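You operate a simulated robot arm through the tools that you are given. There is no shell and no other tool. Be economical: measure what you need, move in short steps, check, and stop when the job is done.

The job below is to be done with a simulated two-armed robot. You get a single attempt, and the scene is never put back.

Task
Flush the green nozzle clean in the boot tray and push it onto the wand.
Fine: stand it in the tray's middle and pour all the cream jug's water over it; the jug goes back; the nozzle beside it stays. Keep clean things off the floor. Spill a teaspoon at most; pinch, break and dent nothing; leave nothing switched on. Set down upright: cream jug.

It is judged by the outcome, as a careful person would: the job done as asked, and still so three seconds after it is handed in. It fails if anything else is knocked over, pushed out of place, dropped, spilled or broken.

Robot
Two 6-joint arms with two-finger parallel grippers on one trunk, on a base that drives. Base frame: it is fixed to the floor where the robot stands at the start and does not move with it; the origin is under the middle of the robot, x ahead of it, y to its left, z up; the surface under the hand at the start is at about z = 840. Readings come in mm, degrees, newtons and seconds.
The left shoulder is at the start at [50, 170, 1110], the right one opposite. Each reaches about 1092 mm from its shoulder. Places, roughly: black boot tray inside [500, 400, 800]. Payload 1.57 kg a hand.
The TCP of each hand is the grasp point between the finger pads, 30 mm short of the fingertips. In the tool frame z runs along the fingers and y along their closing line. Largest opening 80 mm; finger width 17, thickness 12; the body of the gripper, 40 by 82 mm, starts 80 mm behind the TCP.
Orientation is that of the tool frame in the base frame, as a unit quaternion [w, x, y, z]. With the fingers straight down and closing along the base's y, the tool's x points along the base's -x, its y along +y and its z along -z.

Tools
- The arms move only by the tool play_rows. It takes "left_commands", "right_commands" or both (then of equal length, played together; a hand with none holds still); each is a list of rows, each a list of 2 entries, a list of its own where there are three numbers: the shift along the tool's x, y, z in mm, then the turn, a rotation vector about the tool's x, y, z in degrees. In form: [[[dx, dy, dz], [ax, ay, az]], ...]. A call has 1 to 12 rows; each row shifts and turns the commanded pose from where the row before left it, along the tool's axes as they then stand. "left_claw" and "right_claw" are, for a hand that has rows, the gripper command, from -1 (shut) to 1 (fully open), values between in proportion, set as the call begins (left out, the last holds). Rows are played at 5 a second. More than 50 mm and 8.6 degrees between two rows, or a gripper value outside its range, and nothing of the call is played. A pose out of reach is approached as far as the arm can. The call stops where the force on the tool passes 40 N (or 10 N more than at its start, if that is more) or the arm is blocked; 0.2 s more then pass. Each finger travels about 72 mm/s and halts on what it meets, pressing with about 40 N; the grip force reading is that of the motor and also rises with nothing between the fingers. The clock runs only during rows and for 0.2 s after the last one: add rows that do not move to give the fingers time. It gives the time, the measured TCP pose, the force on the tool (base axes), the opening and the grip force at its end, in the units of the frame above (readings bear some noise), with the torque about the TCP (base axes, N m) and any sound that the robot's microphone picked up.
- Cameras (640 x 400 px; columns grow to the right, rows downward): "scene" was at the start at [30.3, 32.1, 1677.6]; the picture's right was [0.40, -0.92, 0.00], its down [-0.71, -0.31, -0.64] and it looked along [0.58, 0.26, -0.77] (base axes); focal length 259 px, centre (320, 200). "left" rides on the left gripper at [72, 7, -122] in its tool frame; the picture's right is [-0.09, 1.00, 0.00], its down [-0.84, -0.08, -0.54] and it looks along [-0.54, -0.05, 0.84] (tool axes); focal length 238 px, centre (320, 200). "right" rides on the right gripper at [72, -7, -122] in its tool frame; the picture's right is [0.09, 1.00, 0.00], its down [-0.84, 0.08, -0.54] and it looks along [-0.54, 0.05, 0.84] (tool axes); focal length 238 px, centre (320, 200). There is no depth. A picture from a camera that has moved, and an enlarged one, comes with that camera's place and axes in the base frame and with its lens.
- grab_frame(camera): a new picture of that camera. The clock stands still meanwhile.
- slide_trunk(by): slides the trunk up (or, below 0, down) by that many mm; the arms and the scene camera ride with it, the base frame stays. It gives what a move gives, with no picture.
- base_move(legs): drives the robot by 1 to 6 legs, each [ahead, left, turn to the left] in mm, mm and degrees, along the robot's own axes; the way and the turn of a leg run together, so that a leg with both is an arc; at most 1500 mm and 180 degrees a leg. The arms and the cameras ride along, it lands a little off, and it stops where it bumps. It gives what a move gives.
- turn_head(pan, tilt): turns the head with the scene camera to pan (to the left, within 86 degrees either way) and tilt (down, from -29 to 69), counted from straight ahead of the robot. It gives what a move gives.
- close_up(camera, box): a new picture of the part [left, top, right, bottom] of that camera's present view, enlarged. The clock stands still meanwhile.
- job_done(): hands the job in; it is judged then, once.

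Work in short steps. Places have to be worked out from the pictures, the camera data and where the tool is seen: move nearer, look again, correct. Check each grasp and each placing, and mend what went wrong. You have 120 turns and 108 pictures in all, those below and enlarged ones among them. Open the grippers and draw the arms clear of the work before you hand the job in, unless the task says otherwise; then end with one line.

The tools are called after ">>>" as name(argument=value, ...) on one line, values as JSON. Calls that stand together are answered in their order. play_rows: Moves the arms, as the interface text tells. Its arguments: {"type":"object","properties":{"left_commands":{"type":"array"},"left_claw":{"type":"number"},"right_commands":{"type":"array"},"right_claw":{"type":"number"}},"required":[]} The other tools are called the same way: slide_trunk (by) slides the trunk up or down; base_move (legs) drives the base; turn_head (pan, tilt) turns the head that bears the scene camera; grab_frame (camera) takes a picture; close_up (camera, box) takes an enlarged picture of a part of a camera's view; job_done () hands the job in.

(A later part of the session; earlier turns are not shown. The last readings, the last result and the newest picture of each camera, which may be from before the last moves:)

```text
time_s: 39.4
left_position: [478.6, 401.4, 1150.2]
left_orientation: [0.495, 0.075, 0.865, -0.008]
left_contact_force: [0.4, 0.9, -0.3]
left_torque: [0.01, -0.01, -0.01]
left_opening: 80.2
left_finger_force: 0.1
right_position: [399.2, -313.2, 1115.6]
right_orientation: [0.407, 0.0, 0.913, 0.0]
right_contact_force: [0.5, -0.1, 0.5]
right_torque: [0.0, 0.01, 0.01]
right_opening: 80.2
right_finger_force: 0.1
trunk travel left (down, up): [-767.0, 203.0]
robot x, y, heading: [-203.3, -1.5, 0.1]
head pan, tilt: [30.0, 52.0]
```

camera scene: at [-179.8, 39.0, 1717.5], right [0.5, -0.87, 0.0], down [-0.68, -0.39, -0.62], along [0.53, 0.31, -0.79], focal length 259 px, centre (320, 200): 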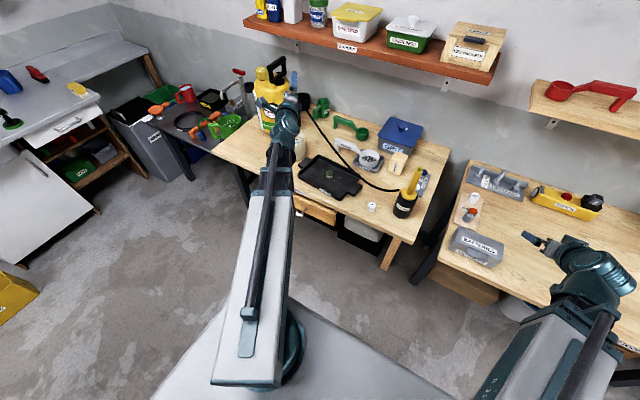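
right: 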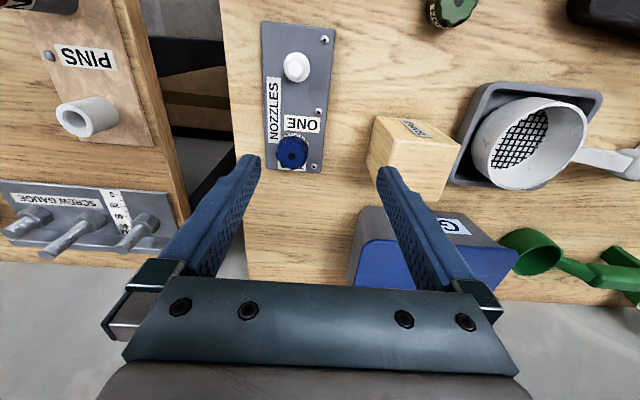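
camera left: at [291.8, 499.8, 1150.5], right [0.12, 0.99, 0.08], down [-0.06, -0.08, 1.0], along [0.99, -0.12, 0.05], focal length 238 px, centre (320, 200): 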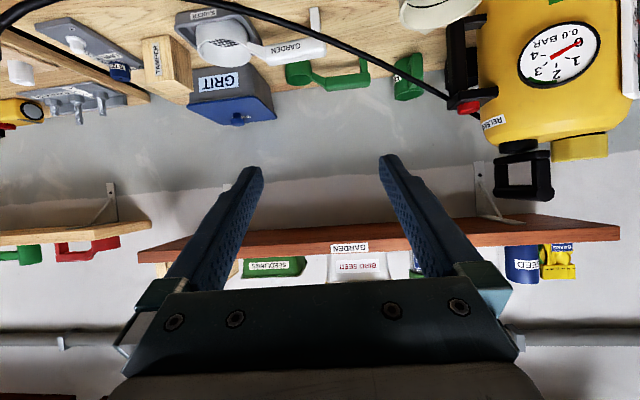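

Small residual roll; I correct 4°, and move to in front of the jug handle (≈(380,655)) at this height.

>>> play_rows(left_commands=[[[0, 0, 0], [0, 0, -4]], [[10.8, 40, -18.7], [0, 0, 0]], [[10.8, 40, -18.7], [0, 0, 0]], [[10.8, 40, -18.7], [0, 0, 0]], [[10.8, 40, -18.7], [0, 0, 0]], [[10.8, 40, -18.7], [0, 0, 0]], [[10.8, 40, -18.7], [0, 0, 0]], [[0, 0, 0], [0, 0, 0]]])

>>> slide_trunk(by=-170)

>>> grab_frame(camera="left")

>>> grab_frame(camera="scene")

```text
time_s: 41.1
left_position: [376.6, 654.9, 1151.2]
left_orientation: [0.494, 0.046, 0.868, -0.025]
left_contact_force: [-0.6, 0.8, -0.3]
left_torque: [0.0, -0.01, 0.01]
left_opening: 79.9
left_finger_force: 0.1
right_position: [400.2, -313.7, 1113.9]
right_orientation: [0.407, 0.0, 0.913, 0.0]
right_contact_force: [0.4, -0.6, 0.1]
right_torque: [0.01, -0.02, 0.03]
right_opening: 79.7
right_finger_force: 0.1
trunk travel left (down, up): [-767.0, 203.0]
robot x, y, heading: [-202.4, 1.6, -0.0]
head pan, tilt: [30.0, 52.0]
```

```text
time_s: 43.1
left_position: [376.0, 655.0, 980.1]
left_orientation: [0.494, 0.046, 0.868, -0.024]
left_contact_force: [0.4, 0.0, 0.9]
left_torque: [-0.01, 0.03, -0.03]
left_opening: 79.7
left_finger_force: 0.0
right_position: [400.8, -313.2, 944.7]
right_orientation: [0.408, 0.0, 0.913, -0.001]
right_contact_force: [0.7, 0.3, -0.6]
right_torque: [0.01, -0.01, -0.01]
right_opening: 80.0
right_finger_force: 0.0
trunk travel left (down, up): [-597.0, 373.0]
robot x, y, heading: [-204.8, -1.4, -0.0]
head pan, tilt: [30.0, 52.0]
```

```text
79 pictures are left
camera left: at [235.9, 674.4, 980.1], right [0.15, 0.99, 0.08], down [-0.05, -0.08, 1.0], along [0.99, -0.15, 0.04], focal length 238 px, centre (320, 200)
```

left: 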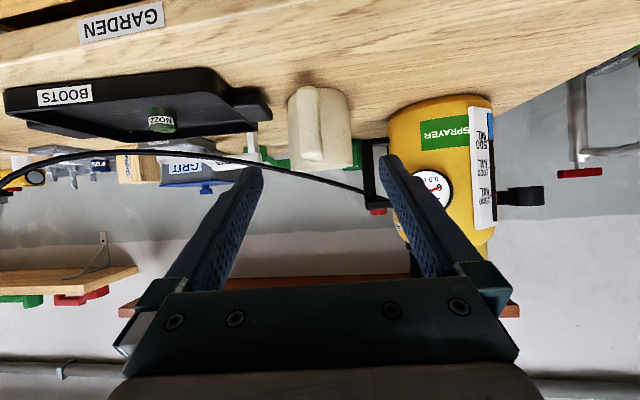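

```text
78 pictures are left
camera scene: at [-179.7, 38.7, 1547.5], right [0.5, -0.87, 0.0], down [-0.68, -0.39, -0.62], along [0.53, 0.31, -0.79], focal length 259 px, centre (320, 200)
```

scene: 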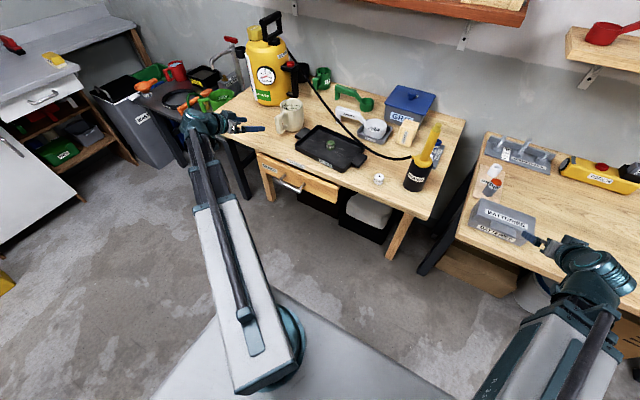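

I pitch the right hand up so it stays clear of its bench, and zoom on the jug handle.

>>> play_rows(right_commands=[[[-30.9, 0, -2.2], [0, -8, 0]], [[-30.9, 0, -2.2], [0, -8, 0]], [[-30.9, 0, -2.2], [0, -8, 0]], [[-30.9, 0, -2.2], [0, -8, 0]], [[0, 0, 0], [0, 0, 0]]])

>>> close_up(camera="left", box=[260, 70, 380, 190])

>>> close_up(camera="scene", box=[250, 80, 350, 160])

```text
time_s: 44.3
left_position: [376.4, 654.2, 980.6]
left_orientation: [0.495, 0.045, 0.868, -0.024]
left_contact_force: [0.3, 0.1, 0.2]
left_torque: [-0.02, -0.01, -0.02]
left_opening: 80.2
left_finger_force: 0.1
right_position: [455.1, -314.5, 1055.1]
right_orientation: [0.644, -0.001, 0.765, 0.0]
right_contact_force: [0.4, 0.3, 0.1]
right_torque: [0.02, -0.01, -0.01]
right_opening: 80.1
right_finger_force: 0.0
trunk travel left (down, up): [-597.0, 373.0]
robot x, y, heading: [-203.6, 4.3, -0.0]
head pan, tilt: [30.0, 52.0]
```

```text
3.33 times, centred on (320, 130) of left
camera zoom: at [236.0, 674.4, 980.0], right [0.15, 0.99, 0.08], down [-0.05, -0.08, 1.0], along [0.99, -0.15, 0.04], focal length 794 px, centre (320, 433)
```

zoom: 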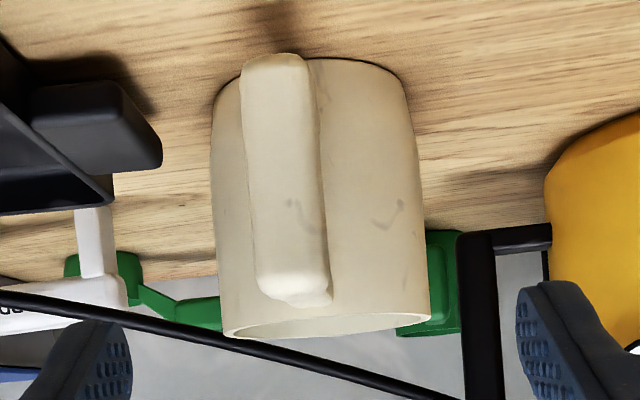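

```text
5.00 times, centred on (300, 120) of scene
camera zoom: at [-179.7, 38.7, 1547.5], right [0.5, -0.87, 0.0], down [-0.68, -0.39, -0.62], along [0.53, 0.31, -0.79], focal length 1293 px, centre (420, 600)
```

zoom: 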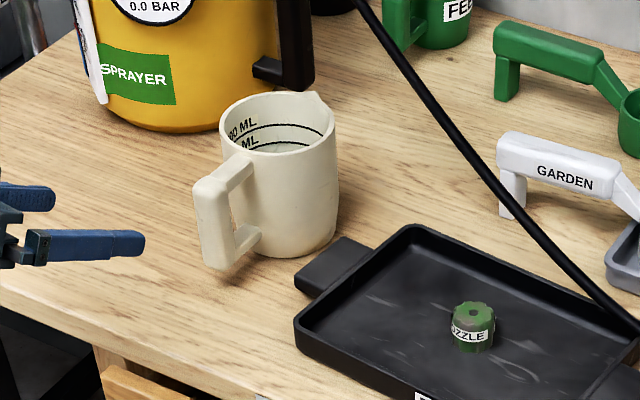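

Handle bar ≈(524,624), nearly pointing straight at −x; bar ≈28 mm wide, z 850–935. I yaw to heading 0, align y, and lower to TCP ≈920 for a closer look.

>>> play_rows(left_commands=[[[0, 0, 0], [-5, 0, -3]], [[-6, -15, 10], [0, 0, 0]], [[-6, -15, 10], [0, 0, 0]], [[0, 0, 0], [0, 0, 0]]])

>>> slide_trunk(by=-60)

>>> grab_frame(camera="left")

```text
time_s: 45.3
left_position: [399.3, 624.3, 979.1]
left_orientation: [0.496, 0.001, 0.869, 0.0]
left_contact_force: [-0.5, -1.0, -1.2]
left_torque: [-0.03, 0.04, 0.0]
left_opening: 79.9
left_finger_force: 0.2
right_position: [454.4, -314.5, 1053.5]
right_orientation: [0.643, 0.0, 0.766, 0.0]
right_contact_force: [-0.7, -0.1, -0.8]
right_torque: [-0.05, 0.01, 0.0]
right_opening: 80.0
right_finger_force: 0.0
trunk travel left (down, up): [-597.0, 373.0]
robot x, y, heading: [-207.7, 3.1, 0.0]
head pan, tilt: [30.0, 52.0]
```

```text
time_s: 46.3
left_position: [400.1, 623.6, 919.4]
left_orientation: [0.495, 0.001, 0.869, 0.001]
left_contact_force: [-0.2, 0.5, 1.0]
left_torque: [0.04, 0.03, 0.0]
left_opening: 79.9
left_finger_force: 0.1
right_position: [454.5, -314.1, 994.3]
right_orientation: [0.644, 0.0, 0.765, 0.0]
right_contact_force: [-0.2, 0.3, 0.6]
right_torque: [-0.02, -0.01, -0.02]
right_opening: 80.1
right_finger_force: 0.0
trunk travel left (down, up): [-537.0, 433.0]
robot x, y, heading: [-201.6, 0.3, 0.1]
head pan, tilt: [30.0, 52.0]
```

```text
75 pictures are left
camera left: at [257.9, 629.9, 920.1], right [0.05, 1.0, 0.08], down [-0.04, -0.08, 1.0], along [1.0, -0.05, 0.04], focal length 238 px, centre (320, 200)
```

left: 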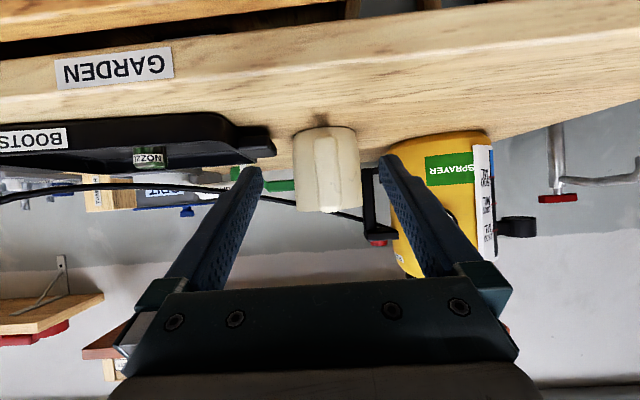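

>>> close_up(camera="left", box=[270, 110, 390, 230])

```text
3.33 times, centred on (330, 170) of left
camera zoom: at [257.9, 629.9, 920.1], right [0.05, 1.0, 0.08], down [-0.04, -0.08, 1.0], along [1.0, -0.05, 0.04], focal length 794 px, centre (287, 300)
```

zoom: 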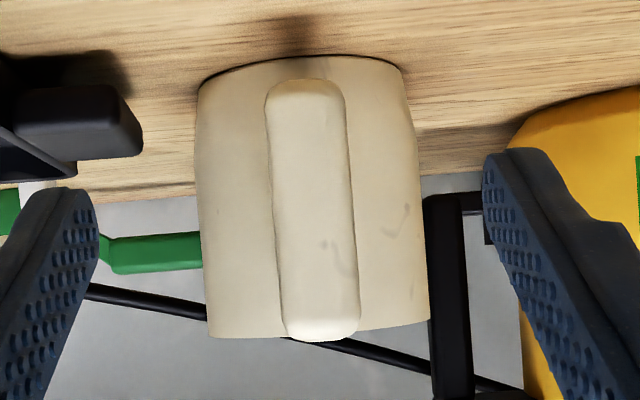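

Bar is centred at y≈627.5, z≈858–943, collinear with the jug (heading 0). I lower to TCP z≈900, shift 3.5 mm left and advance 90 mm.

>>> slide_trunk(by=-20)

>>> play_rows(left_commands=[[[0, 3.5, 0], [0, 0, 0]], [[-15.3, 0, 25.8], [0, 0, 0]], [[-15.3, 0, 25.8], [0, 0, 0]], [[-15.3, 0, 25.8], [0, 0, 0]], [[0, 0, 0], [0, 0, 0]]])

>>> grab_frame(camera="left")

>>> close_up(camera="scene", box=[250, 80, 350, 160])

```text
time_s: 46.9
left_position: [398.9, 623.8, 899.7]
left_orientation: [0.495, 0.001, 0.869, 0.001]
left_contact_force: [0.3, 0.2, 0.7]
left_torque: [0.0, -0.01, -0.01]
left_opening: 80.1
left_finger_force: 0.0
right_position: [453.5, -315.3, 975.1]
right_orientation: [0.644, 0.0, 0.765, 0.0]
right_contact_force: [-0.2, -0.5, -0.2]
right_torque: [0.01, -0.02, 0.01]
right_opening: 80.1
right_finger_force: 0.0
trunk travel left (down, up): [-517.0, 453.0]
robot x, y, heading: [-207.1, -2.8, 0.3]
head pan, tilt: [30.0, 52.0]
```

```text
time_s: 48.1
left_position: [488.6, 627.2, 899.6]
left_orientation: [0.496, 0.001, 0.868, 0.001]
left_contact_force: [-0.6, 0.5, 0.6]
left_torque: [0.02, 0.0, -0.01]
left_opening: 79.9
left_finger_force: 0.0
right_position: [453.6, -315.1, 975.6]
right_orientation: [0.643, -0.001, 0.766, 0.001]
right_contact_force: [-0.1, 0.7, -0.5]
right_torque: [-0.01, 0.0, 0.01]
right_opening: 80.1
right_finger_force: 0.0
trunk travel left (down, up): [-517.0, 453.0]
robot x, y, heading: [-202.0, 0.4, -0.0]
head pan, tilt: [30.0, 52.0]
```

```text
73 pictures are left
camera left: at [347.9, 633.0, 900.0], right [0.05, 1.0, 0.08], down [-0.04, -0.08, 1.0], along [1.0, -0.05, 0.04], focal length 238 px, centre (320, 200)
```

left: 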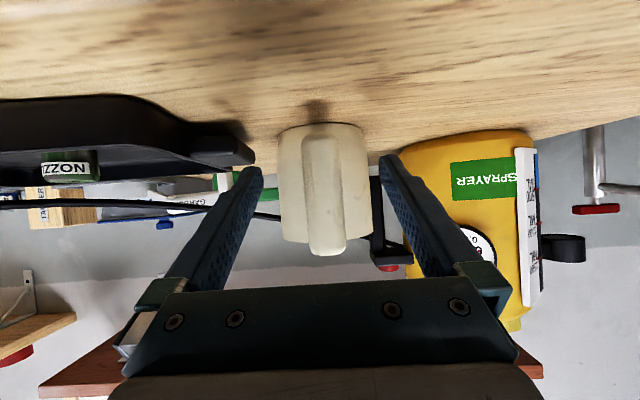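

```text
5.00 times, centred on (300, 120) of scene
camera zoom: at [-179.5, 38.7, 1467.5], right [0.5, -0.87, 0.0], down [-0.68, -0.39, -0.62], along [0.53, 0.31, -0.79], focal length 1293 px, centre (420, 600)
```

zoom: 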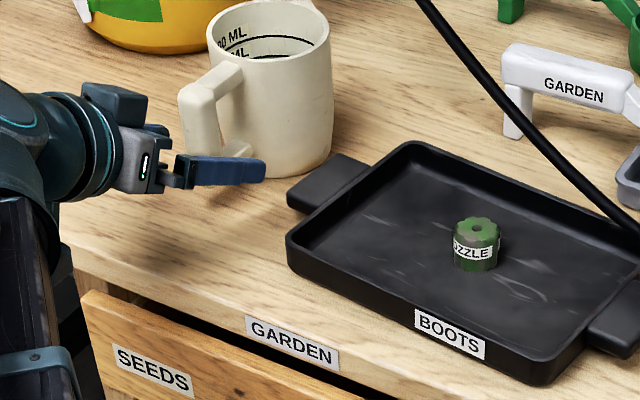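

Triangulating, the bar's outer face is x≈502, its centre ≈513. I advance 24 mm and close.

>>> play_rows(left_commands=[[[-6.1, 0, 10.3], [0, 0, 0]], [[-6.1, 0, 10.3], [0, 0, 0]], [[0, 0, 0], [0, 0, 0]]])

>>> play_rows(left_commands=[[[0, 0, 0], [0, 0, 0]], [[0, 0, 0], [0, 0, 0]], [[0, 0, 0], [0, 0, 0]], [[0, 0, 0], [0, 0, 0]], [[0, 0, 0], [0, 0, 0]]], left_claw=-0.6)

>>> grab_frame(camera="left")

>>> close_up(camera="scene", box=[250, 80, 350, 160])

```text
time_s: 48.9
left_position: [514.1, 627.2, 899.8]
left_orientation: [0.496, 0.001, 0.868, 0.001]
left_contact_force: [0.2, 0.3, 0.4]
left_torque: [-0.02, -0.02, 0.04]
left_opening: 79.9
left_finger_force: 0.1
right_position: [453.9, -314.9, 973.5]
right_orientation: [0.643, 0.0, 0.766, 0.0]
right_contact_force: [-0.6, 0.6, 0.1]
right_torque: [0.0, -0.01, -0.02]
right_opening: 79.9
right_finger_force: 0.1
trunk travel left (down, up): [-517.0, 453.0]
robot x, y, heading: [-205.6, 2.7, -0.2]
head pan, tilt: [30.0, 52.0]
```

```text
time_s: 50.1
left_position: [513.9, 627.2, 899.5]
left_orientation: [0.497, 0.001, 0.868, 0.001]
left_contact_force: [0.1, -0.7, 0.2]
left_torque: [-0.19, -0.09, -0.1]
left_opening: 24.8
left_finger_force: 36.1
right_position: [453.6, -314.7, 975.4]
right_orientation: [0.644, 0.0, 0.765, 0.0]
right_contact_force: [-0.2, -0.1, 0.1]
right_torque: [0.03, -0.01, 0.0]
right_opening: 79.9
right_finger_force: 0.0
trunk travel left (down, up): [-517.0, 453.0]
robot x, y, heading: [-204.7, -1.1, -0.0]
head pan, tilt: [30.0, 52.0]
```

```text
71 pictures are left
camera left: at [372.5, 632.7, 900.1], right [0.05, 1.0, 0.08], down [-0.04, -0.08, 1.0], along [1.0, -0.05, 0.04], focal length 238 px, centre (320, 200)
```

left: 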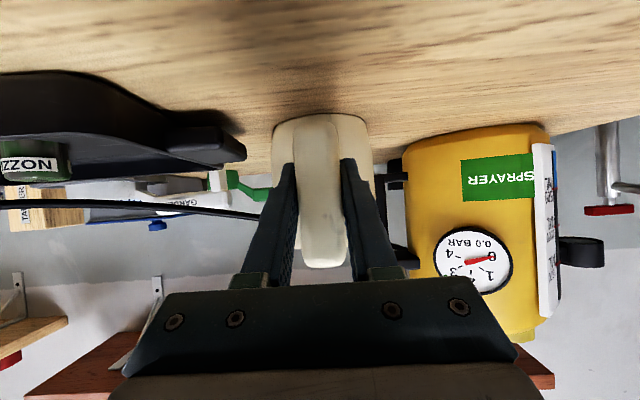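

```text
5.00 times, centred on (300, 120) of scene
camera zoom: at [-179.7, 38.6, 1467.5], right [0.5, -0.87, 0.0], down [-0.68, -0.39, -0.62], along [0.53, 0.31, -0.79], focal length 1293 px, centre (420, 600)
```

zoom: 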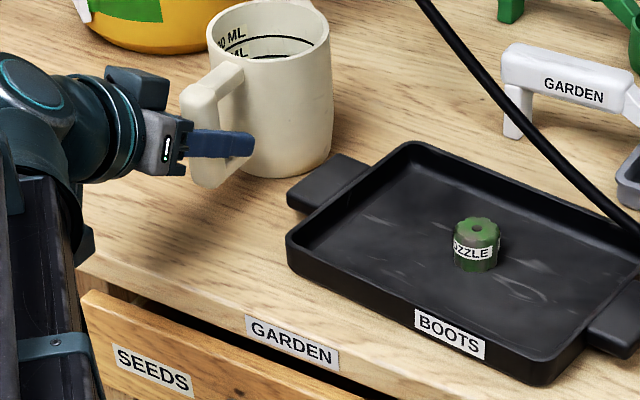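

Gripped at 24.8 mm; this TCP pose (514,627,899.5) is the return reference. I set full grip and lift 15 mm to check for slip.

>>> play_rows(left_commands=[[[0, 0, 0], [0, 0, 0]], [[0, 0, 0], [0, 0, 0]]], left_claw=-1)

>>> slide_trunk(by=15)

>>> grab_frame(camera="left")

>>> close_up(camera="scene", box=[250, 80, 350, 160])

```text
time_s: 50.7
left_position: [513.3, 626.5, 899.5]
left_orientation: [0.496, 0.001, 0.868, 0.0]
left_contact_force: [0.0, -1.4, -0.9]
left_torque: [-0.23, -0.07, -0.12]
left_opening: 24.5
left_finger_force: 36.5
right_position: [454.3, -314.5, 974.5]
right_orientation: [0.643, 0.0, 0.766, 0.0]
right_contact_force: [0.5, -0.1, 0.1]
right_torque: [-0.01, 0.0, 0.0]
right_opening: 79.7
right_finger_force: 0.0
trunk travel left (down, up): [-517.0, 453.0]
robot x, y, heading: [-208.7, 1.2, -0.1]
head pan, tilt: [30.0, 52.0]
```

```text
time_s: 51.4
left_position: [514.5, 627.8, 914.1]
left_orientation: [0.495, 0.002, 0.869, 0.0]
left_contact_force: [-0.3, -0.3, -2.8]
left_torque: [0.0, 0.23, -0.02]
left_opening: 24.7
left_finger_force: 36.1
right_position: [455.5, -314.1, 988.2]
right_orientation: [0.643, 0.001, 0.766, -0.001]
right_contact_force: [0.0, -0.1, 0.1]
right_torque: [-0.02, 0.02, 0.0]
right_opening: 80.2
right_finger_force: 0.1
trunk travel left (down, up): [-532.0, 438.0]
robot x, y, heading: [-203.2, -0.2, 0.2]
head pan, tilt: [30.0, 52.0]
```

```text
69 pictures are left
camera left: at [372.7, 633.2, 914.7], right [0.05, 1.0, 0.08], down [-0.04, -0.08, 1.0], along [1.0, -0.05, 0.04], focal length 238 px, centre (320, 200)
```

left: 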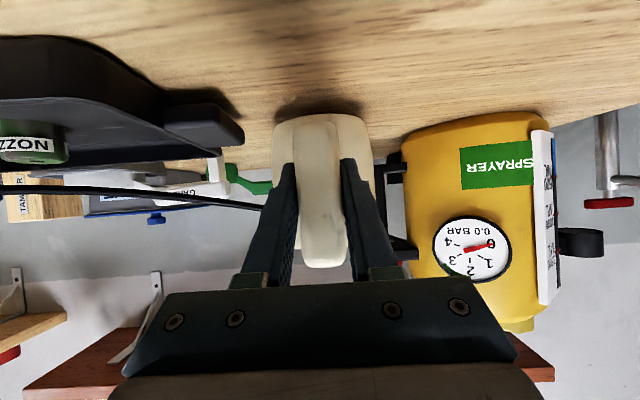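

```text
5.00 times, centred on (300, 120) of scene
camera zoom: at [-179.2, 39.0, 1482.5], right [0.5, -0.87, 0.0], down [-0.68, -0.39, -0.62], along [0.53, 0.31, -0.79], focal length 1293 px, centre (420, 600)
```

zoom: 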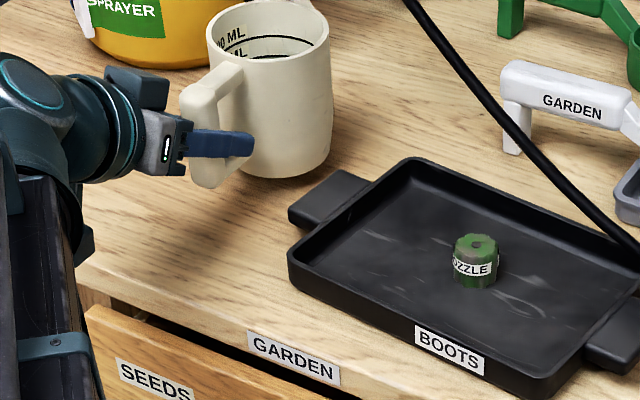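

Held with no slip. I raise to working height, then carry the jug gently toward the tray while turning it to heading −20°.

>>> slide_trunk(by=88)

>>> play_rows(left_commands=[[[2.65, -13, -4.5], [1.72, 0, 1.02]], [[2.4, -13.2, -4.1], [1.72, 0, 1.02]], [[2.2, -13.3, -3.7], [1.72, 0, 1.02]], [[1.95, -13.5, -3.3], [1.72, 0, 1.02]], [[1.7, -13.6, -2.9], [1.72, 0, 1.02]], [[1.45, -13.7, -2.5], [1.72, 0, 1.02]], [[1.2, -13.8, -2.05], [1.72, 0, 1.02]], [[0.95, -13.9, -1.6], [1.72, 0, 1.02]], [[0.7, -13.95, -1.2], [1.72, 0, 1.02]], [[0.45, -14, -0.8], [1.72, 0, 1.02]], [[0, 0, 0], [0, 0, 0]]])

>>> grab_frame(camera="scene")

>>> grab_frame(camera="left")

```text
time_s: 52.6
left_position: [514.4, 627.2, 1001.9]
left_orientation: [0.495, 0.001, 0.869, 0.001]
left_contact_force: [-0.9, 0.5, -2.8]
left_torque: [0.02, 0.21, -0.02]
left_opening: 25.2
left_finger_force: 36.7
right_position: [454.6, -315.0, 1077.1]
right_orientation: [0.643, 0.0, 0.766, 0.0]
right_contact_force: [0.3, -0.1, -0.2]
right_torque: [0.0, 0.0, -0.03]
right_opening: 80.2
right_finger_force: 0.0
trunk travel left (down, up): [-620.0, 350.0]
robot x, y, heading: [-207.0, -0.9, -0.1]
head pan, tilt: [30.0, 52.0]
```

```text
time_s: 55.0
left_position: [462.5, 497.0, 1002.1]
left_orientation: [0.488, 0.152, 0.856, -0.085]
left_contact_force: [0.4, -0.1, -2.5]
left_torque: [0.08, 0.2, 0.01]
left_opening: 24.6
left_finger_force: 36.6
right_position: [453.8, -315.5, 1075.4]
right_orientation: [0.643, 0.001, 0.766, -0.002]
right_contact_force: [-0.2, 0.2, -1.1]
right_torque: [-0.01, 0.01, -0.03]
right_opening: 80.2
right_finger_force: 0.1
trunk travel left (down, up): [-620.0, 350.0]
robot x, y, heading: [-204.6, 0.5, 0.2]
head pan, tilt: [30.0, 52.0]
```

```text
67 pictures are left
camera scene: at [-179.3, 38.9, 1570.5], right [0.5, -0.87, 0.0], down [-0.68, -0.39, -0.62], along [0.53, 0.31, -0.79], focal length 259 px, centre (320, 200)
```

scene: 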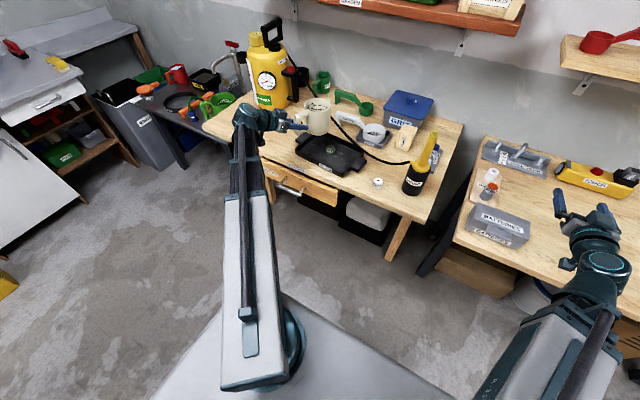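

```text
66 pictures are left
camera left: at [331.7, 550.4, 1002.7], right [0.39, 0.92, 0.08], down [-0.06, -0.06, 1.0], along [0.92, -0.39, 0.04], focal length 238 px, centre (320, 200)
```

left: 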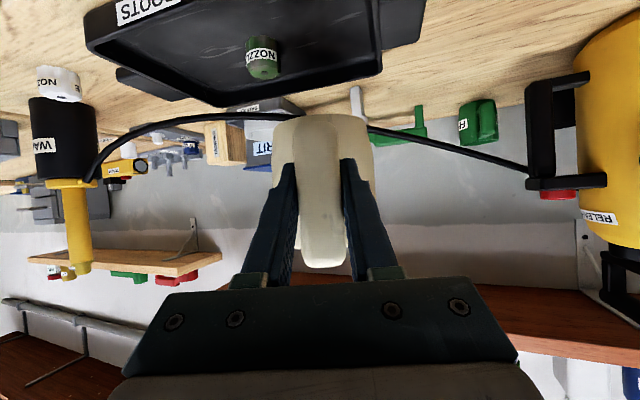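

Jug hangs over the tray clear of everything. I tip it to 48° (below flow start) toward the right/spout, keeping the lip over the nozzle.

>>> play_rows(left_commands=[[[3.77, 1.89, 1.43], [-1.912, 1.372, 3.24]], [[3.77, 1.89, 1.43], [-1.912, 1.372, 3.24]], [[3.77, 1.89, 1.43], [-1.912, 1.372, 3.24]], [[1.97, 0.5, 0.96], [-1.912, 1.372, 3.24]], [[1.97, 0.5, 0.96], [-1.912, 1.372, 3.24]], [[1.97, 0.5, 0.96], [-1.912, 1.372, 3.24]], [[-0.04, -0.09, 0], [-1.912, 1.372, 3.24]], [[-0.04, -0.09, 0], [-1.912, 1.372, 3.24]], [[-0.04, -0.09, 0], [-1.912, 1.372, 3.24]]])

>>> close_up(camera="scene", box=[250, 70, 410, 190])

```text
time_s: 57.0
left_position: [461.5, 507.8, 984.7]
left_orientation: [0.417, 0.296, 0.84, 0.184]
left_contact_force: [0.5, 1.6, -3.4]
left_torque: [0.01, 0.22, 0.03]
left_opening: 24.5
left_finger_force: 36.6
right_position: [454.6, -313.9, 1077.5]
right_orientation: [0.644, 0.0, 0.765, 0.0]
right_contact_force: [-0.1, -0.1, 0.3]
right_torque: [0.03, -0.01, 0.02]
right_opening: 80.0
right_finger_force: 0.1
trunk travel left (down, up): [-620.0, 350.0]
robot x, y, heading: [-207.1, 2.8, -0.1]
head pan, tilt: [30.0, 52.0]
```

```text
3.33 times, centred on (330, 130) of scene
camera zoom: at [-179.3, 38.8, 1570.5], right [0.5, -0.87, 0.0], down [-0.68, -0.39, -0.62], along [0.53, 0.31, -0.79], focal length 862 px, centre (287, 433)
```

zoom: 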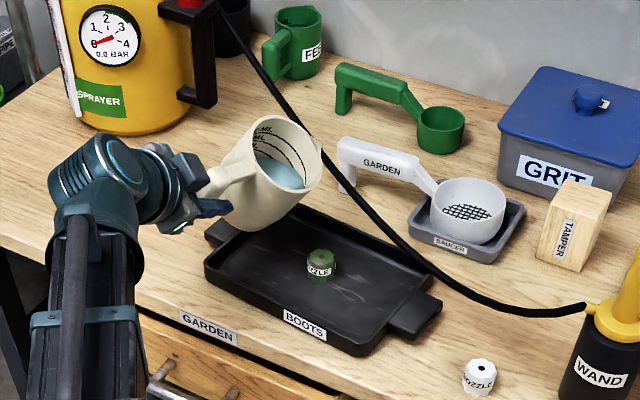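

At 36° the lip sits right over the nozzle. I continue to 48°, then slower to 60°.

>>> play_rows(left_commands=[[[-1.96, 0.21, -1.25], [-1.912, 1.372, 3.24]], [[-1.96, 0.21, -1.25], [-1.912, 1.372, 3.24]], [[-1.96, 0.21, -1.25], [-1.912, 1.372, 3.24]], [[-1.71, 0.69, -1.31], [-0.956, 0.686, 1.62]], [[-1.71, 0.69, -1.31], [-0.956, 0.686, 1.62]], [[-1.71, 0.69, -1.31], [-0.956, 0.686, 1.62]], [[-1.71, 0.69, -1.31], [-0.956, 0.686, 1.62]], [[-1.71, 0.69, -1.31], [-0.956, 0.686, 1.62]], [[-1.71, 0.69, -1.31], [-0.956, 0.686, 1.62]]])

>>> close_up(camera="scene", box=[250, 70, 410, 190])

```text
time_s: 59.0
left_position: [462.5, 496.3, 1002.3]
left_orientation: [0.347, 0.376, 0.783, 0.354]
left_contact_force: [0.5, 0.6, -3.5]
left_torque: [0.0, 0.16, -0.04]
left_opening: 24.8
left_finger_force: 36.0
right_position: [454.8, -313.7, 1077.7]
right_orientation: [0.644, 0.0, 0.765, 0.0]
right_contact_force: [-0.1, -0.2, -0.3]
right_torque: [0.0, -0.01, 0.02]
right_opening: 79.9
right_finger_force: 0.0
trunk travel left (down, up): [-620.0, 350.0]
robot x, y, heading: [-204.9, 1.0, 0.2]
head pan, tilt: [30.0, 52.0]
```

```text
3.33 times, centred on (330, 130) of scene
camera zoom: at [-179.4, 38.8, 1570.5], right [0.5, -0.87, 0.0], down [-0.68, -0.39, -0.62], along [0.53, 0.31, -0.79], focal length 862 px, centre (287, 433)
```

zoom: 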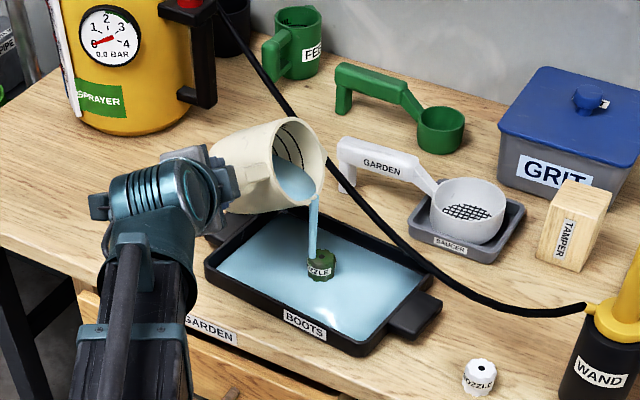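

Water pours onto the nozzle. I nudge ~6 mm right and continue tipping to 72°.

>>> play_rows(left_commands=[[[-2.1, -0.9, -1.0], [-0.956, 0.686, 1.62]], [[-2.1, -0.9, -1.0], [-0.956, 0.686, 1.62]], [[-2.1, 1.59, -1.92], [-0.956, 0.686, 1.62]], [[-2.1, 1.59, -1.92], [-0.956, 0.686, 1.62]], [[-2.1, 1.59, -1.92], [-0.956, 0.686, 1.62]], [[-2.1, 1.59, -1.92], [-0.956, 0.686, 1.62]], [[0, 0, 0], [0, 0, 0]], [[0, 0, 0], [0, 0, 0]]])

>>> close_up(camera="scene", box=[250, 70, 410, 190])

```text
time_s: 60.8
left_position: [463.6, 482.2, 1018.2]
left_orientation: [0.305, 0.41, 0.741, 0.435]
left_contact_force: [0.3, -0.3, -1.2]
left_torque: [0.01, 0.11, 0.01]
left_opening: 24.8
left_finger_force: 36.9
left hand out of reach, approached as far as the arm can: row 2
right_position: [453.6, -313.9, 1077.2]
right_orientation: [0.643, 0.0, 0.766, 0.0]
right_contact_force: [0.0, 0.6, 0.3]
right_torque: [-0.03, -0.01, 0.03]
right_opening: 79.8
right_finger_force: 0.1
trunk travel left (down, up): [-620.0, 350.0]
robot x, y, heading: [-204.6, 0.9, -0.2]
head pan, tilt: [30.0, 52.0]
```

```text
3.33 times, centred on (330, 130) of scene
camera zoom: at [-179.4, 38.8, 1570.5], right [0.5, -0.87, 0.0], down [-0.68, -0.39, -0.62], along [0.53, 0.31, -0.79], focal length 862 px, centre (287, 433)
```

zoom: 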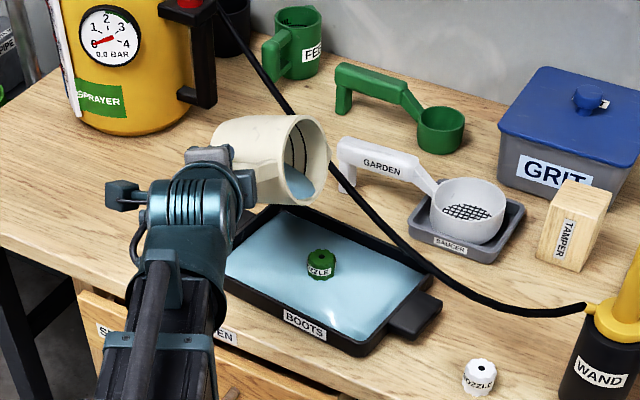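

Nozzle looks cleaner; a little water is left. I tip on to 96°.

>>> play_rows(left_commands=[[[-2.07, 2.66, -2.36], [-0.956, 0.686, 1.62]], [[-2.07, 2.66, -2.36], [-0.956, 0.686, 1.62]], [[-2.07, 2.66, -2.36], [-0.956, 0.686, 1.62]], [[-2.07, 2.66, -2.36], [-0.956, 0.686, 1.62]], [[-2.07, 2.66, -2.36], [-0.956, 0.686, 1.62]], [[-2.07, 2.66, -2.36], [-0.956, 0.686, 1.62]], [[-1.63, 3.71, -2.54], [-0.956, 0.686, 1.62]], [[-1.63, 3.71, -2.54], [-0.956, 0.686, 1.62]], [[-1.63, 3.71, -2.54], [-0.956, 0.686, 1.62]], [[-1.63, 3.71, -2.54], [-0.956, 0.686, 1.62]], [[-1.63, 3.71, -2.54], [-0.956, 0.686, 1.62]], [[-1.63, 3.71, -2.54], [-0.956, 0.686, 1.62]]])

>>> close_up(camera="scene", box=[250, 70, 410, 190])

```text
time_s: 63.4
left_position: [463.8, 453.5, 1063.5]
left_orientation: [0.212, 0.464, 0.635, 0.58]
left_contact_force: [-0.1, -0.8, -0.6]
left_torque: [0.01, 0.03, -0.01]
left_opening: 24.4
left_finger_force: 36.5
right_position: [455.2, -315.0, 1076.6]
right_orientation: [0.644, -0.001, 0.765, 0.001]
right_contact_force: [0.5, -0.5, 0.3]
right_torque: [0.0, -0.01, -0.02]
right_opening: 80.1
right_finger_force: 0.0
trunk travel left (down, up): [-620.0, 350.0]
robot x, y, heading: [-207.0, -2.3, -0.0]
head pan, tilt: [30.0, 52.0]
```

```text
3.33 times, centred on (330, 130) of scene
camera zoom: at [-179.5, 38.7, 1570.5], right [0.5, -0.87, 0.0], down [-0.68, -0.39, -0.62], along [0.53, 0.31, -0.79], focal length 862 px, centre (287, 433)
```

zoom: 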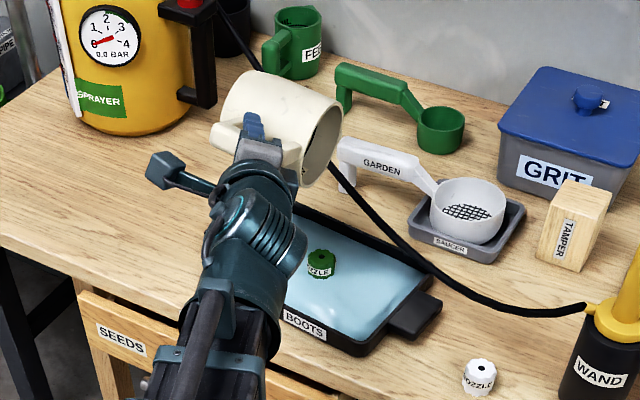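

Nearly empty. I tip to ~114° and hold to drain the last drops.

>>> play_rows(left_commands=[[[-0.85, 4.56, -2.45], [-0.956, 0.686, 1.62]], [[-0.85, 4.56, -2.45], [-0.956, 0.686, 1.62]], [[-0.85, 4.56, -2.45], [-0.956, 0.686, 1.62]], [[-0.85, 4.56, -2.45], [-0.956, 0.686, 1.62]], [[-0.85, 4.56, -2.45], [-0.956, 0.686, 1.62]], [[-0.85, 4.56, -2.45], [-0.956, 0.686, 1.62]], [[0.03, 5.04, -2.12], [-0.956, 0.686, 1.62]], [[0.03, 5.04, -2.12], [-0.956, 0.686, 1.62]], [[0.03, 5.04, -2.12], [-0.956, 0.686, 1.62]], [[0, 0, 0], [0, 0, 0]], [[0, 0, 0], [0, 0, 0]], [[0, 0, 0], [0, 0, 0]]])

>>> play_rows(left_commands=[[[0, 0, 0], [0, 0, 0]], [[0, 0, 0], [0, 0, 0]], [[0, 0, 0], [0, 0, 0]], [[0, 0, 0], [0, 0, 0]], [[0, 0, 0], [0, 0, 0]], [[0, 0, 0], [0, 0, 0]], [[0, 0, 0], [0, 0, 0]], [[0, 0, 0], [0, 0, 0]]])

>>> close_up(camera="scene", box=[250, 70, 410, 190])

```text
time_s: 66.0
left_position: [461.8, 428.1, 1103.1]
left_orientation: [0.138, 0.491, 0.536, 0.673]
left_contact_force: [0.6, 0.7, -1.0]
left_torque: [-0.01, 0.05, 0.0]
left_opening: 24.5
left_finger_force: 36.7
right_position: [454.3, -314.5, 1076.4]
right_orientation: [0.644, 0.0, 0.765, 0.0]
right_contact_force: [1.2, 0.1, 0.1]
right_torque: [0.0, 0.02, 0.01]
right_opening: 80.1
right_finger_force: 0.0
trunk travel left (down, up): [-620.0, 350.0]
robot x, y, heading: [-205.1, 0.8, -0.1]
head pan, tilt: [30.0, 52.0]
```

```text
time_s: 67.8
left_position: [461.8, 427.8, 1101.6]
left_orientation: [0.138, 0.492, 0.536, 0.672]
left_contact_force: [-0.4, 0.2, -1.9]
left_torque: [-0.04, 0.09, 0.01]
left_opening: 24.6
left_finger_force: 36.3
right_position: [454.9, -314.9, 1077.9]
right_orientation: [0.644, -0.001, 0.765, 0.0]
right_contact_force: [-0.6, 0.2, 0.2]
right_torque: [0.03, -0.05, 0.02]
right_opening: 80.0
right_finger_force: 0.0
trunk travel left (down, up): [-620.0, 350.0]
robot x, y, heading: [-204.3, -1.8, 0.1]
head pan, tilt: [30.0, 52.0]
```

```text
3.33 times, centred on (330, 130) of scene
camera zoom: at [-179.5, 38.7, 1570.5], right [0.5, -0.87, 0.0], down [-0.68, -0.39, -0.62], along [0.53, 0.31, -0.79], focal length 862 px, centre (287, 433)
```

zoom: 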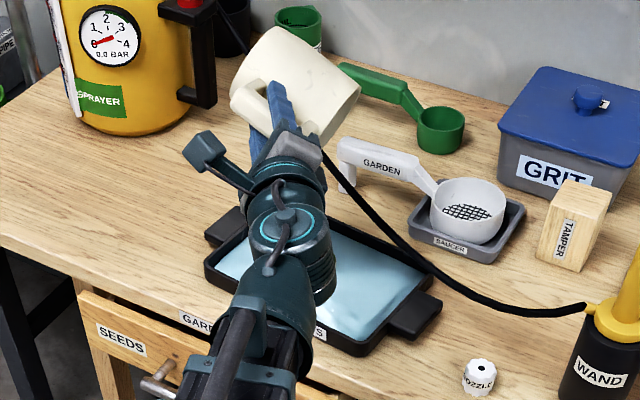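

Jug is drained. I bring it back upright over the tray by reversing the motion.

>>> play_rows(left_commands=[[[0, -5.04, 2.12], [0.956, -0.686, -1.62]], [[-0.06, -10.1, 4.2], [1.912, -1.372, -3.24]], [[1.7, -9.1, 4.9], [1.912, -1.372, -3.24]], [[1.7, -9.1, 4.9], [1.912, -1.372, -3.24]], [[1.7, -9.1, 4.9], [1.912, -1.372, -3.24]], [[3.26, -7.42, 5.08], [1.912, -1.372, -3.24]], [[3.26, -7.42, 5.08], [1.912, -1.372, -3.24]], [[3.26, -7.42, 5.08], [1.912, -1.372, -3.24]], [[4.14, -5.32, 4.72], [1.912, -1.372, -3.24]], [[4.14, -5.32, 4.72], [1.912, -1.372, -3.24]], [[4.14, -5.32, 4.72], [1.912, -1.372, -3.24]]])

>>> play_rows(left_commands=[[[4.2, -3.2, 3.84], [1.912, -1.372, -3.24]], [[4.2, -3.2, 3.84], [1.912, -1.372, -3.24]], [[4.2, -3.2, 3.84], [1.912, -1.372, -3.24]], [[3.42, -1.38, 2.62], [1.912, -1.372, -3.24]], [[3.42, -1.38, 2.62], [1.912, -1.372, -3.24]], [[3.42, -1.38, 2.62], [1.912, -1.372, -3.24]], [[1.96, -0.21, 1.25], [1.912, -1.372, -3.24]], [[1.96, -0.21, 1.25], [1.912, -1.372, -3.24]], [[1.96, -0.21, 1.25], [1.912, -1.372, -3.24]], [[0, 0.1, 0], [1.912, -1.372, -3.24]], [[0, 0.1, 0], [1.912, -1.372, -3.24]], [[0, 0.1, 0], [1.912, -1.372, -3.24]]])

>>> play_rows(left_commands=[[[-1.97, -0.5, -0.96], [1.912, -1.372, -3.24]], [[-1.97, -0.5, -0.96], [1.912, -1.372, -3.24]], [[-1.97, -0.5, -0.96], [1.912, -1.372, -3.24]], [[-3.77, -1.89, -1.43], [1.912, -1.372, -3.24]], [[-3.77, -1.89, -1.43], [1.912, -1.372, -3.24]], [[-3.77, -1.89, -1.43], [1.912, -1.372, -3.24]], [[0, 0, 0], [0, 0, 0]]])

>>> close_up(camera="scene", box=[250, 70, 410, 190])

```text
time_s: 70.2
left_position: [462.1, 486.8, 1019.9]
left_orientation: [0.307, 0.409, 0.741, 0.436]
left_contact_force: [-0.9, -0.2, -1.5]
left_torque: [-0.03, 0.07, 0.04]
left_opening: 24.4
left_finger_force: 36.6
right_position: [454.4, -314.7, 1076.3]
right_orientation: [0.644, 0.001, 0.765, -0.001]
right_contact_force: [0.3, -0.2, -0.2]
right_torque: [-0.03, -0.01, 0.03]
right_opening: 79.8
right_finger_force: 0.1
trunk travel left (down, up): [-620.0, 350.0]
robot x, y, heading: [-209.8, -2.5, 0.2]
head pan, tilt: [30.0, 52.0]
```

```text
time_s: 72.8
left_position: [462.1, 512.3, 986.3]
left_orientation: [0.446, 0.25, 0.854, 0.095]
left_contact_force: [0.3, -0.3, -1.5]
left_torque: [-0.01, 0.06, 0.04]
left_opening: 24.4
left_finger_force: 36.5
left hand out of reach, approached as far as the arm can: row 4
right_position: [454.6, -315.3, 1076.7]
right_orientation: [0.644, 0.0, 0.765, 0.0]
right_contact_force: [-0.2, -0.2, 0.2]
right_torque: [0.0, -0.02, -0.01]
right_opening: 80.0
right_finger_force: 0.0
trunk travel left (down, up): [-620.0, 350.0]
robot x, y, heading: [-206.0, -0.6, 0.1]
head pan, tilt: [30.0, 52.0]
```

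```text
time_s: 74.4
left_position: [461.1, 501.1, 1003.5]
left_orientation: [0.489, 0.152, 0.855, -0.084]
left_contact_force: [-0.6, 0.1, -1.8]
left_torque: [-0.02, 0.09, 0.0]
left_opening: 24.6
left_finger_force: 36.1
right_position: [454.8, -314.5, 1076.6]
right_orientation: [0.644, 0.0, 0.765, 0.0]
right_contact_force: [0.4, 0.9, -0.2]
right_torque: [-0.02, -0.04, -0.02]
right_opening: 80.0
right_finger_force: 0.1
trunk travel left (down, up): [-620.0, 350.0]
robot x, y, heading: [-204.3, -1.6, -0.1]
head pan, tilt: [30.0, 52.0]
```

```text
3.33 times, centred on (330, 130) of scene
camera zoom: at [-179.5, 38.8, 1570.5], right [0.5, -0.87, 0.0], down [-0.68, -0.39, -0.62], along [0.53, 0.31, -0.79], focal length 862 px, centre (287, 433)
```

zoom: 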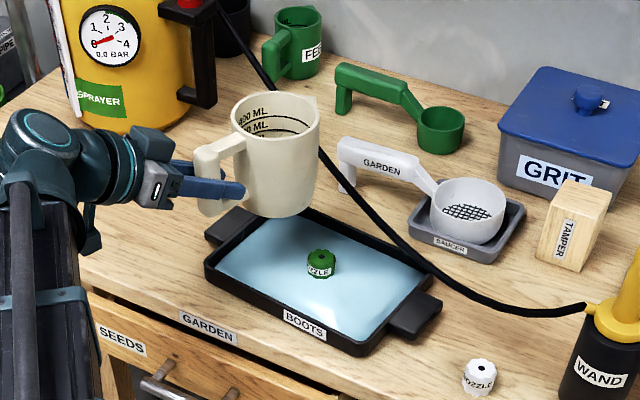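

Upright again and unspilled. I carry it back to its original spot, reversing the turn.

>>> play_rows(left_commands=[[[-0.35, 13.68, 0.59], [-1.72, 0, -1.02]], [[-0.59, 13.64, 1.0], [-1.72, 0, -1.02]], [[-0.83, 13.6, 1.4], [-1.72, 0, -1.02]], [[-1.07, 13.53, 1.82], [-1.72, 0, -1.02]], [[-1.31, 13.45, 2.22], [-1.72, 0, -1.02]], [[-1.54, 13.36, 2.62], [-1.72, 0, -1.02]], [[-1.79, 13.23, 3.03], [-1.72, 0, -1.02]], [[-2.02, 13.1, 3.42], [-1.72, 0, -1.02]], [[-2.25, 12.96, 3.82], [-1.72, 0, -1.02]], [[-2.48, 12.8, 4.2], [-1.72, 0, -1.02]], [[0, 0, 0], [0, 0, 0]]])

>>> slide_trunk(by=-88)

```text
time_s: 76.8
left_position: [515.3, 627.1, 1002.1]
left_orientation: [0.496, 0.0, 0.868, 0.003]
left_contact_force: [-0.3, -0.1, -1.0]
left_torque: [0.01, 0.05, 0.01]
left_opening: 24.6
left_finger_force: 36.5
right_position: [455.3, -313.9, 1077.2]
right_orientation: [0.644, 0.0, 0.765, 0.0]
right_contact_force: [-0.3, 0.9, 0.2]
right_torque: [0.01, 0.01, 0.0]
right_opening: 79.9
right_finger_force: 0.0
trunk travel left (down, up): [-620.0, 350.0]
robot x, y, heading: [-205.0, 1.6, -0.1]
head pan, tilt: [30.0, 52.0]
```

```text
time_s: 78.0
left_position: [515.2, 625.8, 915.7]
left_orientation: [0.496, 0.001, 0.868, 0.002]
left_contact_force: [0.2, -0.4, -0.4]
left_torque: [-0.01, 0.06, -0.02]
left_opening: 24.3
left_finger_force: 36.9
right_position: [454.1, -314.4, 988.2]
right_orientation: [0.644, 0.0, 0.765, 0.0]
right_contact_force: [-0.2, -0.3, 0.5]
right_torque: [0.01, 0.0, 0.02]
right_opening: 79.9
right_finger_force: 0.0
trunk travel left (down, up): [-532.0, 438.0]
robot x, y, heading: [-206.5, -3.5, -0.1]
head pan, tilt: [30.0, 52.0]
```

Pose matches the original. Now I lower the last 15 mm in small steps, watching for contact.

>>> slide_trunk(by=-12)

>>> slide_trunk(by=-2)

>>> slide_trunk(by=-1)

>>> close_up(camera="scene", box=[250, 60, 350, 140])

```text
time_s: 78.6
left_position: [515.9, 625.6, 903.5]
left_orientation: [0.497, 0.0, 0.868, 0.002]
left_contact_force: [0.1, -0.7, -0.9]
left_torque: [0.02, 0.08, 0.01]
left_opening: 24.2
left_finger_force: 36.1
right_position: [453.6, -314.4, 977.7]
right_orientation: [0.643, -0.001, 0.766, 0.001]
right_contact_force: [0.6, 0.2, 0.3]
right_torque: [0.0, 0.02, 0.01]
right_opening: 80.2
right_finger_force: 0.1
trunk travel left (down, up): [-520.0, 450.0]
robot x, y, heading: [-203.6, -1.7, -0.0]
head pan, tilt: [30.0, 52.0]
```

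```text
time_s: 79.2
left_position: [515.5, 625.9, 900.6]
left_orientation: [0.496, 0.0, 0.868, 0.002]
left_contact_force: [0.1, 0.6, -1.2]
left_torque: [-0.04, 0.03, -0.03]
left_opening: 24.4
left_finger_force: 36.7
right_position: [454.8, -314.6, 975.2]
right_orientation: [0.643, 0.0, 0.766, 0.0]
right_contact_force: [-0.4, -0.4, 0.3]
right_torque: [0.0, 0.01, -0.02]
right_opening: 80.0
right_finger_force: 0.1
trunk travel left (down, up): [-518.0, 452.0]
robot x, y, heading: [-207.5, 0.4, 0.0]
head pan, tilt: [30.0, 52.0]
```

```text
time_s: 79.7
left_position: [515.3, 625.3, 900.5]
left_orientation: [0.498, 0.0, 0.867, 0.002]
left_contact_force: [0.5, 0.9, 3.8]
left_torque: [-0.22, -0.52, 0.07]
left_opening: 24.5
left_finger_force: 36.4
right_position: [454.3, -313.9, 973.3]
right_orientation: [0.644, 0.0, 0.765, 0.0]
right_contact_force: [-0.1, 0.2, -1.1]
right_torque: [0.02, 0.02, -0.03]
right_opening: 80.1
right_finger_force: 0.0
trunk travel left (down, up): [-517.0, 453.0]
robot x, y, heading: [-204.5, -3.4, -0.0]
head pan, tilt: [30.0, 52.0]
```

```text
5.00 times, centred on (300, 100) of scene
camera zoom: at [-180.0, 38.4, 1467.6], right [0.5, -0.87, 0.0], down [-0.68, -0.39, -0.62], along [0.53, 0.31, -0.79], focal length 1293 px, centre (420, 700)
```

zoom: 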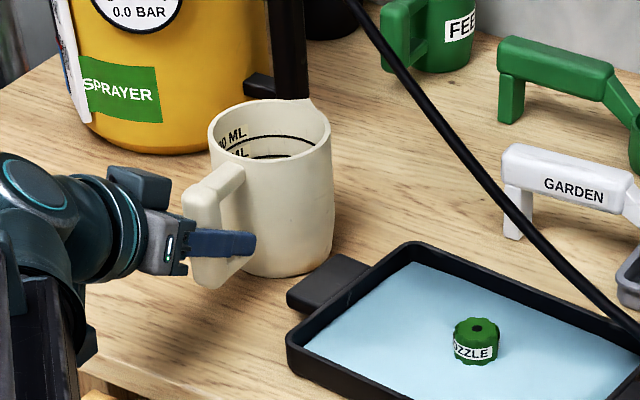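

The jug is touching down (3.8 N). I open and retreat straight back.

>>> play_rows(left_commands=[[[0, 0, 0], [0, 0, 0]], [[0, 0, 0], [0, 0, 0]], [[0, 0, 0], [0, 0, 0]], [[0, 0, 0], [0, 0, 0]], [[0, 0, 0], [0, 0, 0]], [[5.1, 0, -8.6], [0, 0, 0]], [[10.2, 0, -17.2], [0, 0, 0]], [[15.3, 0, -25.8], [0, 0, 0]], [[15.3, 0, -25.8], [0, 0, 0]], [[15.3, 0, -25.8], [0, 0, 0]]], left_claw=1)

>>> close_up(camera="scene", box=[250, 60, 350, 140])

>>> grab_frame(camera="left")

```text
time_s: 81.9
left_position: [393.4, 623.5, 899.7]
left_orientation: [0.496, 0.001, 0.869, 0.001]
left_contact_force: [-0.3, 0.0, -0.6]
left_torque: [-0.02, -0.02, -0.01]
left_opening: 80.1
left_finger_force: 0.0
right_position: [454.7, -315.2, 973.8]
right_orientation: [0.643, 0.0, 0.765, 0.0]
right_contact_force: [-0.7, -0.7, 0.6]
right_torque: [-0.02, 0.02, -0.03]
right_opening: 80.0
right_finger_force: 0.1
trunk travel left (down, up): [-517.0, 453.0]
robot x, y, heading: [-208.1, -2.4, 0.0]
head pan, tilt: [30.0, 52.0]
```

```text
5.00 times, centred on (300, 100) of scene
camera zoom: at [-179.7, 38.6, 1467.5], right [0.5, -0.87, 0.0], down [-0.68, -0.39, -0.62], along [0.53, 0.31, -0.79], focal length 1293 px, centre (420, 700)
```

zoom: 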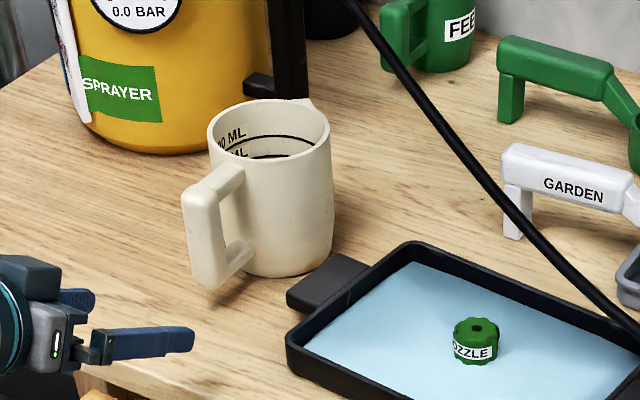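

```text
57 pictures are left
camera left: at [251.8, 629.4, 900.1], right [0.05, 1.0, 0.08], down [-0.04, -0.08, 1.0], along [1.0, -0.05, 0.04], focal length 238 px, centre (320, 200)
```

left: 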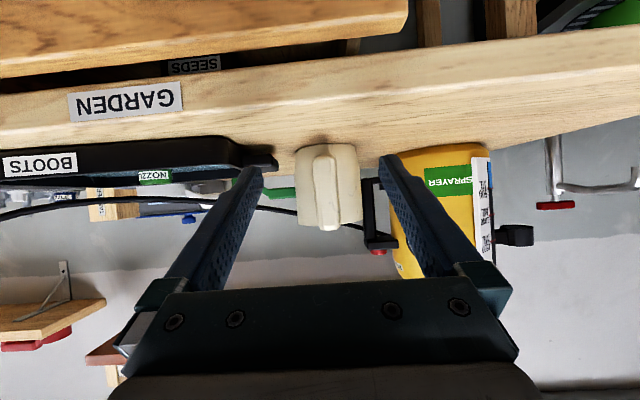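

The jug stands back in its place. Next: raise the trunk, bring the hand back to vertical, and move over the nozzle.

>>> slide_trunk(by=240)

>>> play_rows(left_commands=[[[32.8, 0, -2.4], [0, 8.5, 0]], [[32.8, 0, -2.4], [0, 8.5, 0]], [[32.8, 0, -2.4], [0, 8.5, 0]], [[32.8, 0, -2.4], [0, 8.5, 0]], [[32.8, 0, -2.4], [0, 8.5, 0]], [[32.8, 0, -2.4], [0, 8.5, 0]], [[32.8, 0, -2.4], [0, 8.5, 0]], [[0, 0, 0], [0, 0, 0]]])

```text
time_s: 84.4
left_position: [393.6, 625.3, 1139.3]
left_orientation: [0.496, 0.0, 0.868, 0.003]
left_contact_force: [-0.3, -0.1, 0.2]
left_torque: [0.0, -0.04, 0.0]
left_opening: 80.0
left_finger_force: 0.1
right_position: [454.0, -314.7, 1214.9]
right_orientation: [0.643, 0.0, 0.766, 0.0]
right_contact_force: [0.2, 0.6, 0.9]
right_torque: [0.04, 0.0, 0.0]
right_opening: 80.0
right_finger_force: 0.0
trunk travel left (down, up): [-757.0, 213.0]
robot x, y, heading: [-205.1, 0.1, 0.3]
head pan, tilt: [30.0, 52.0]
```

```text
time_s: 86.2
left_position: [201.2, 623.3, 1031.7]
left_orientation: [-0.001, -0.001, 1.0, 0.002]
left_contact_force: [-0.5, 0.0, -0.4]
left_torque: [0.02, 0.0, 0.01]
left_opening: 80.2
left_finger_force: 0.1
right_position: [453.3, -314.5, 1214.3]
right_orientation: [0.643, -0.001, 0.766, 0.001]
right_contact_force: [-0.2, -0.1, 0.3]
right_torque: [-0.01, -0.01, 0.01]
right_opening: 80.2
right_finger_force: 0.1
trunk travel left (down, up): [-757.0, 213.0]
robot x, y, heading: [-203.2, 1.7, 0.3]
head pan, tilt: [30.0, 52.0]
```

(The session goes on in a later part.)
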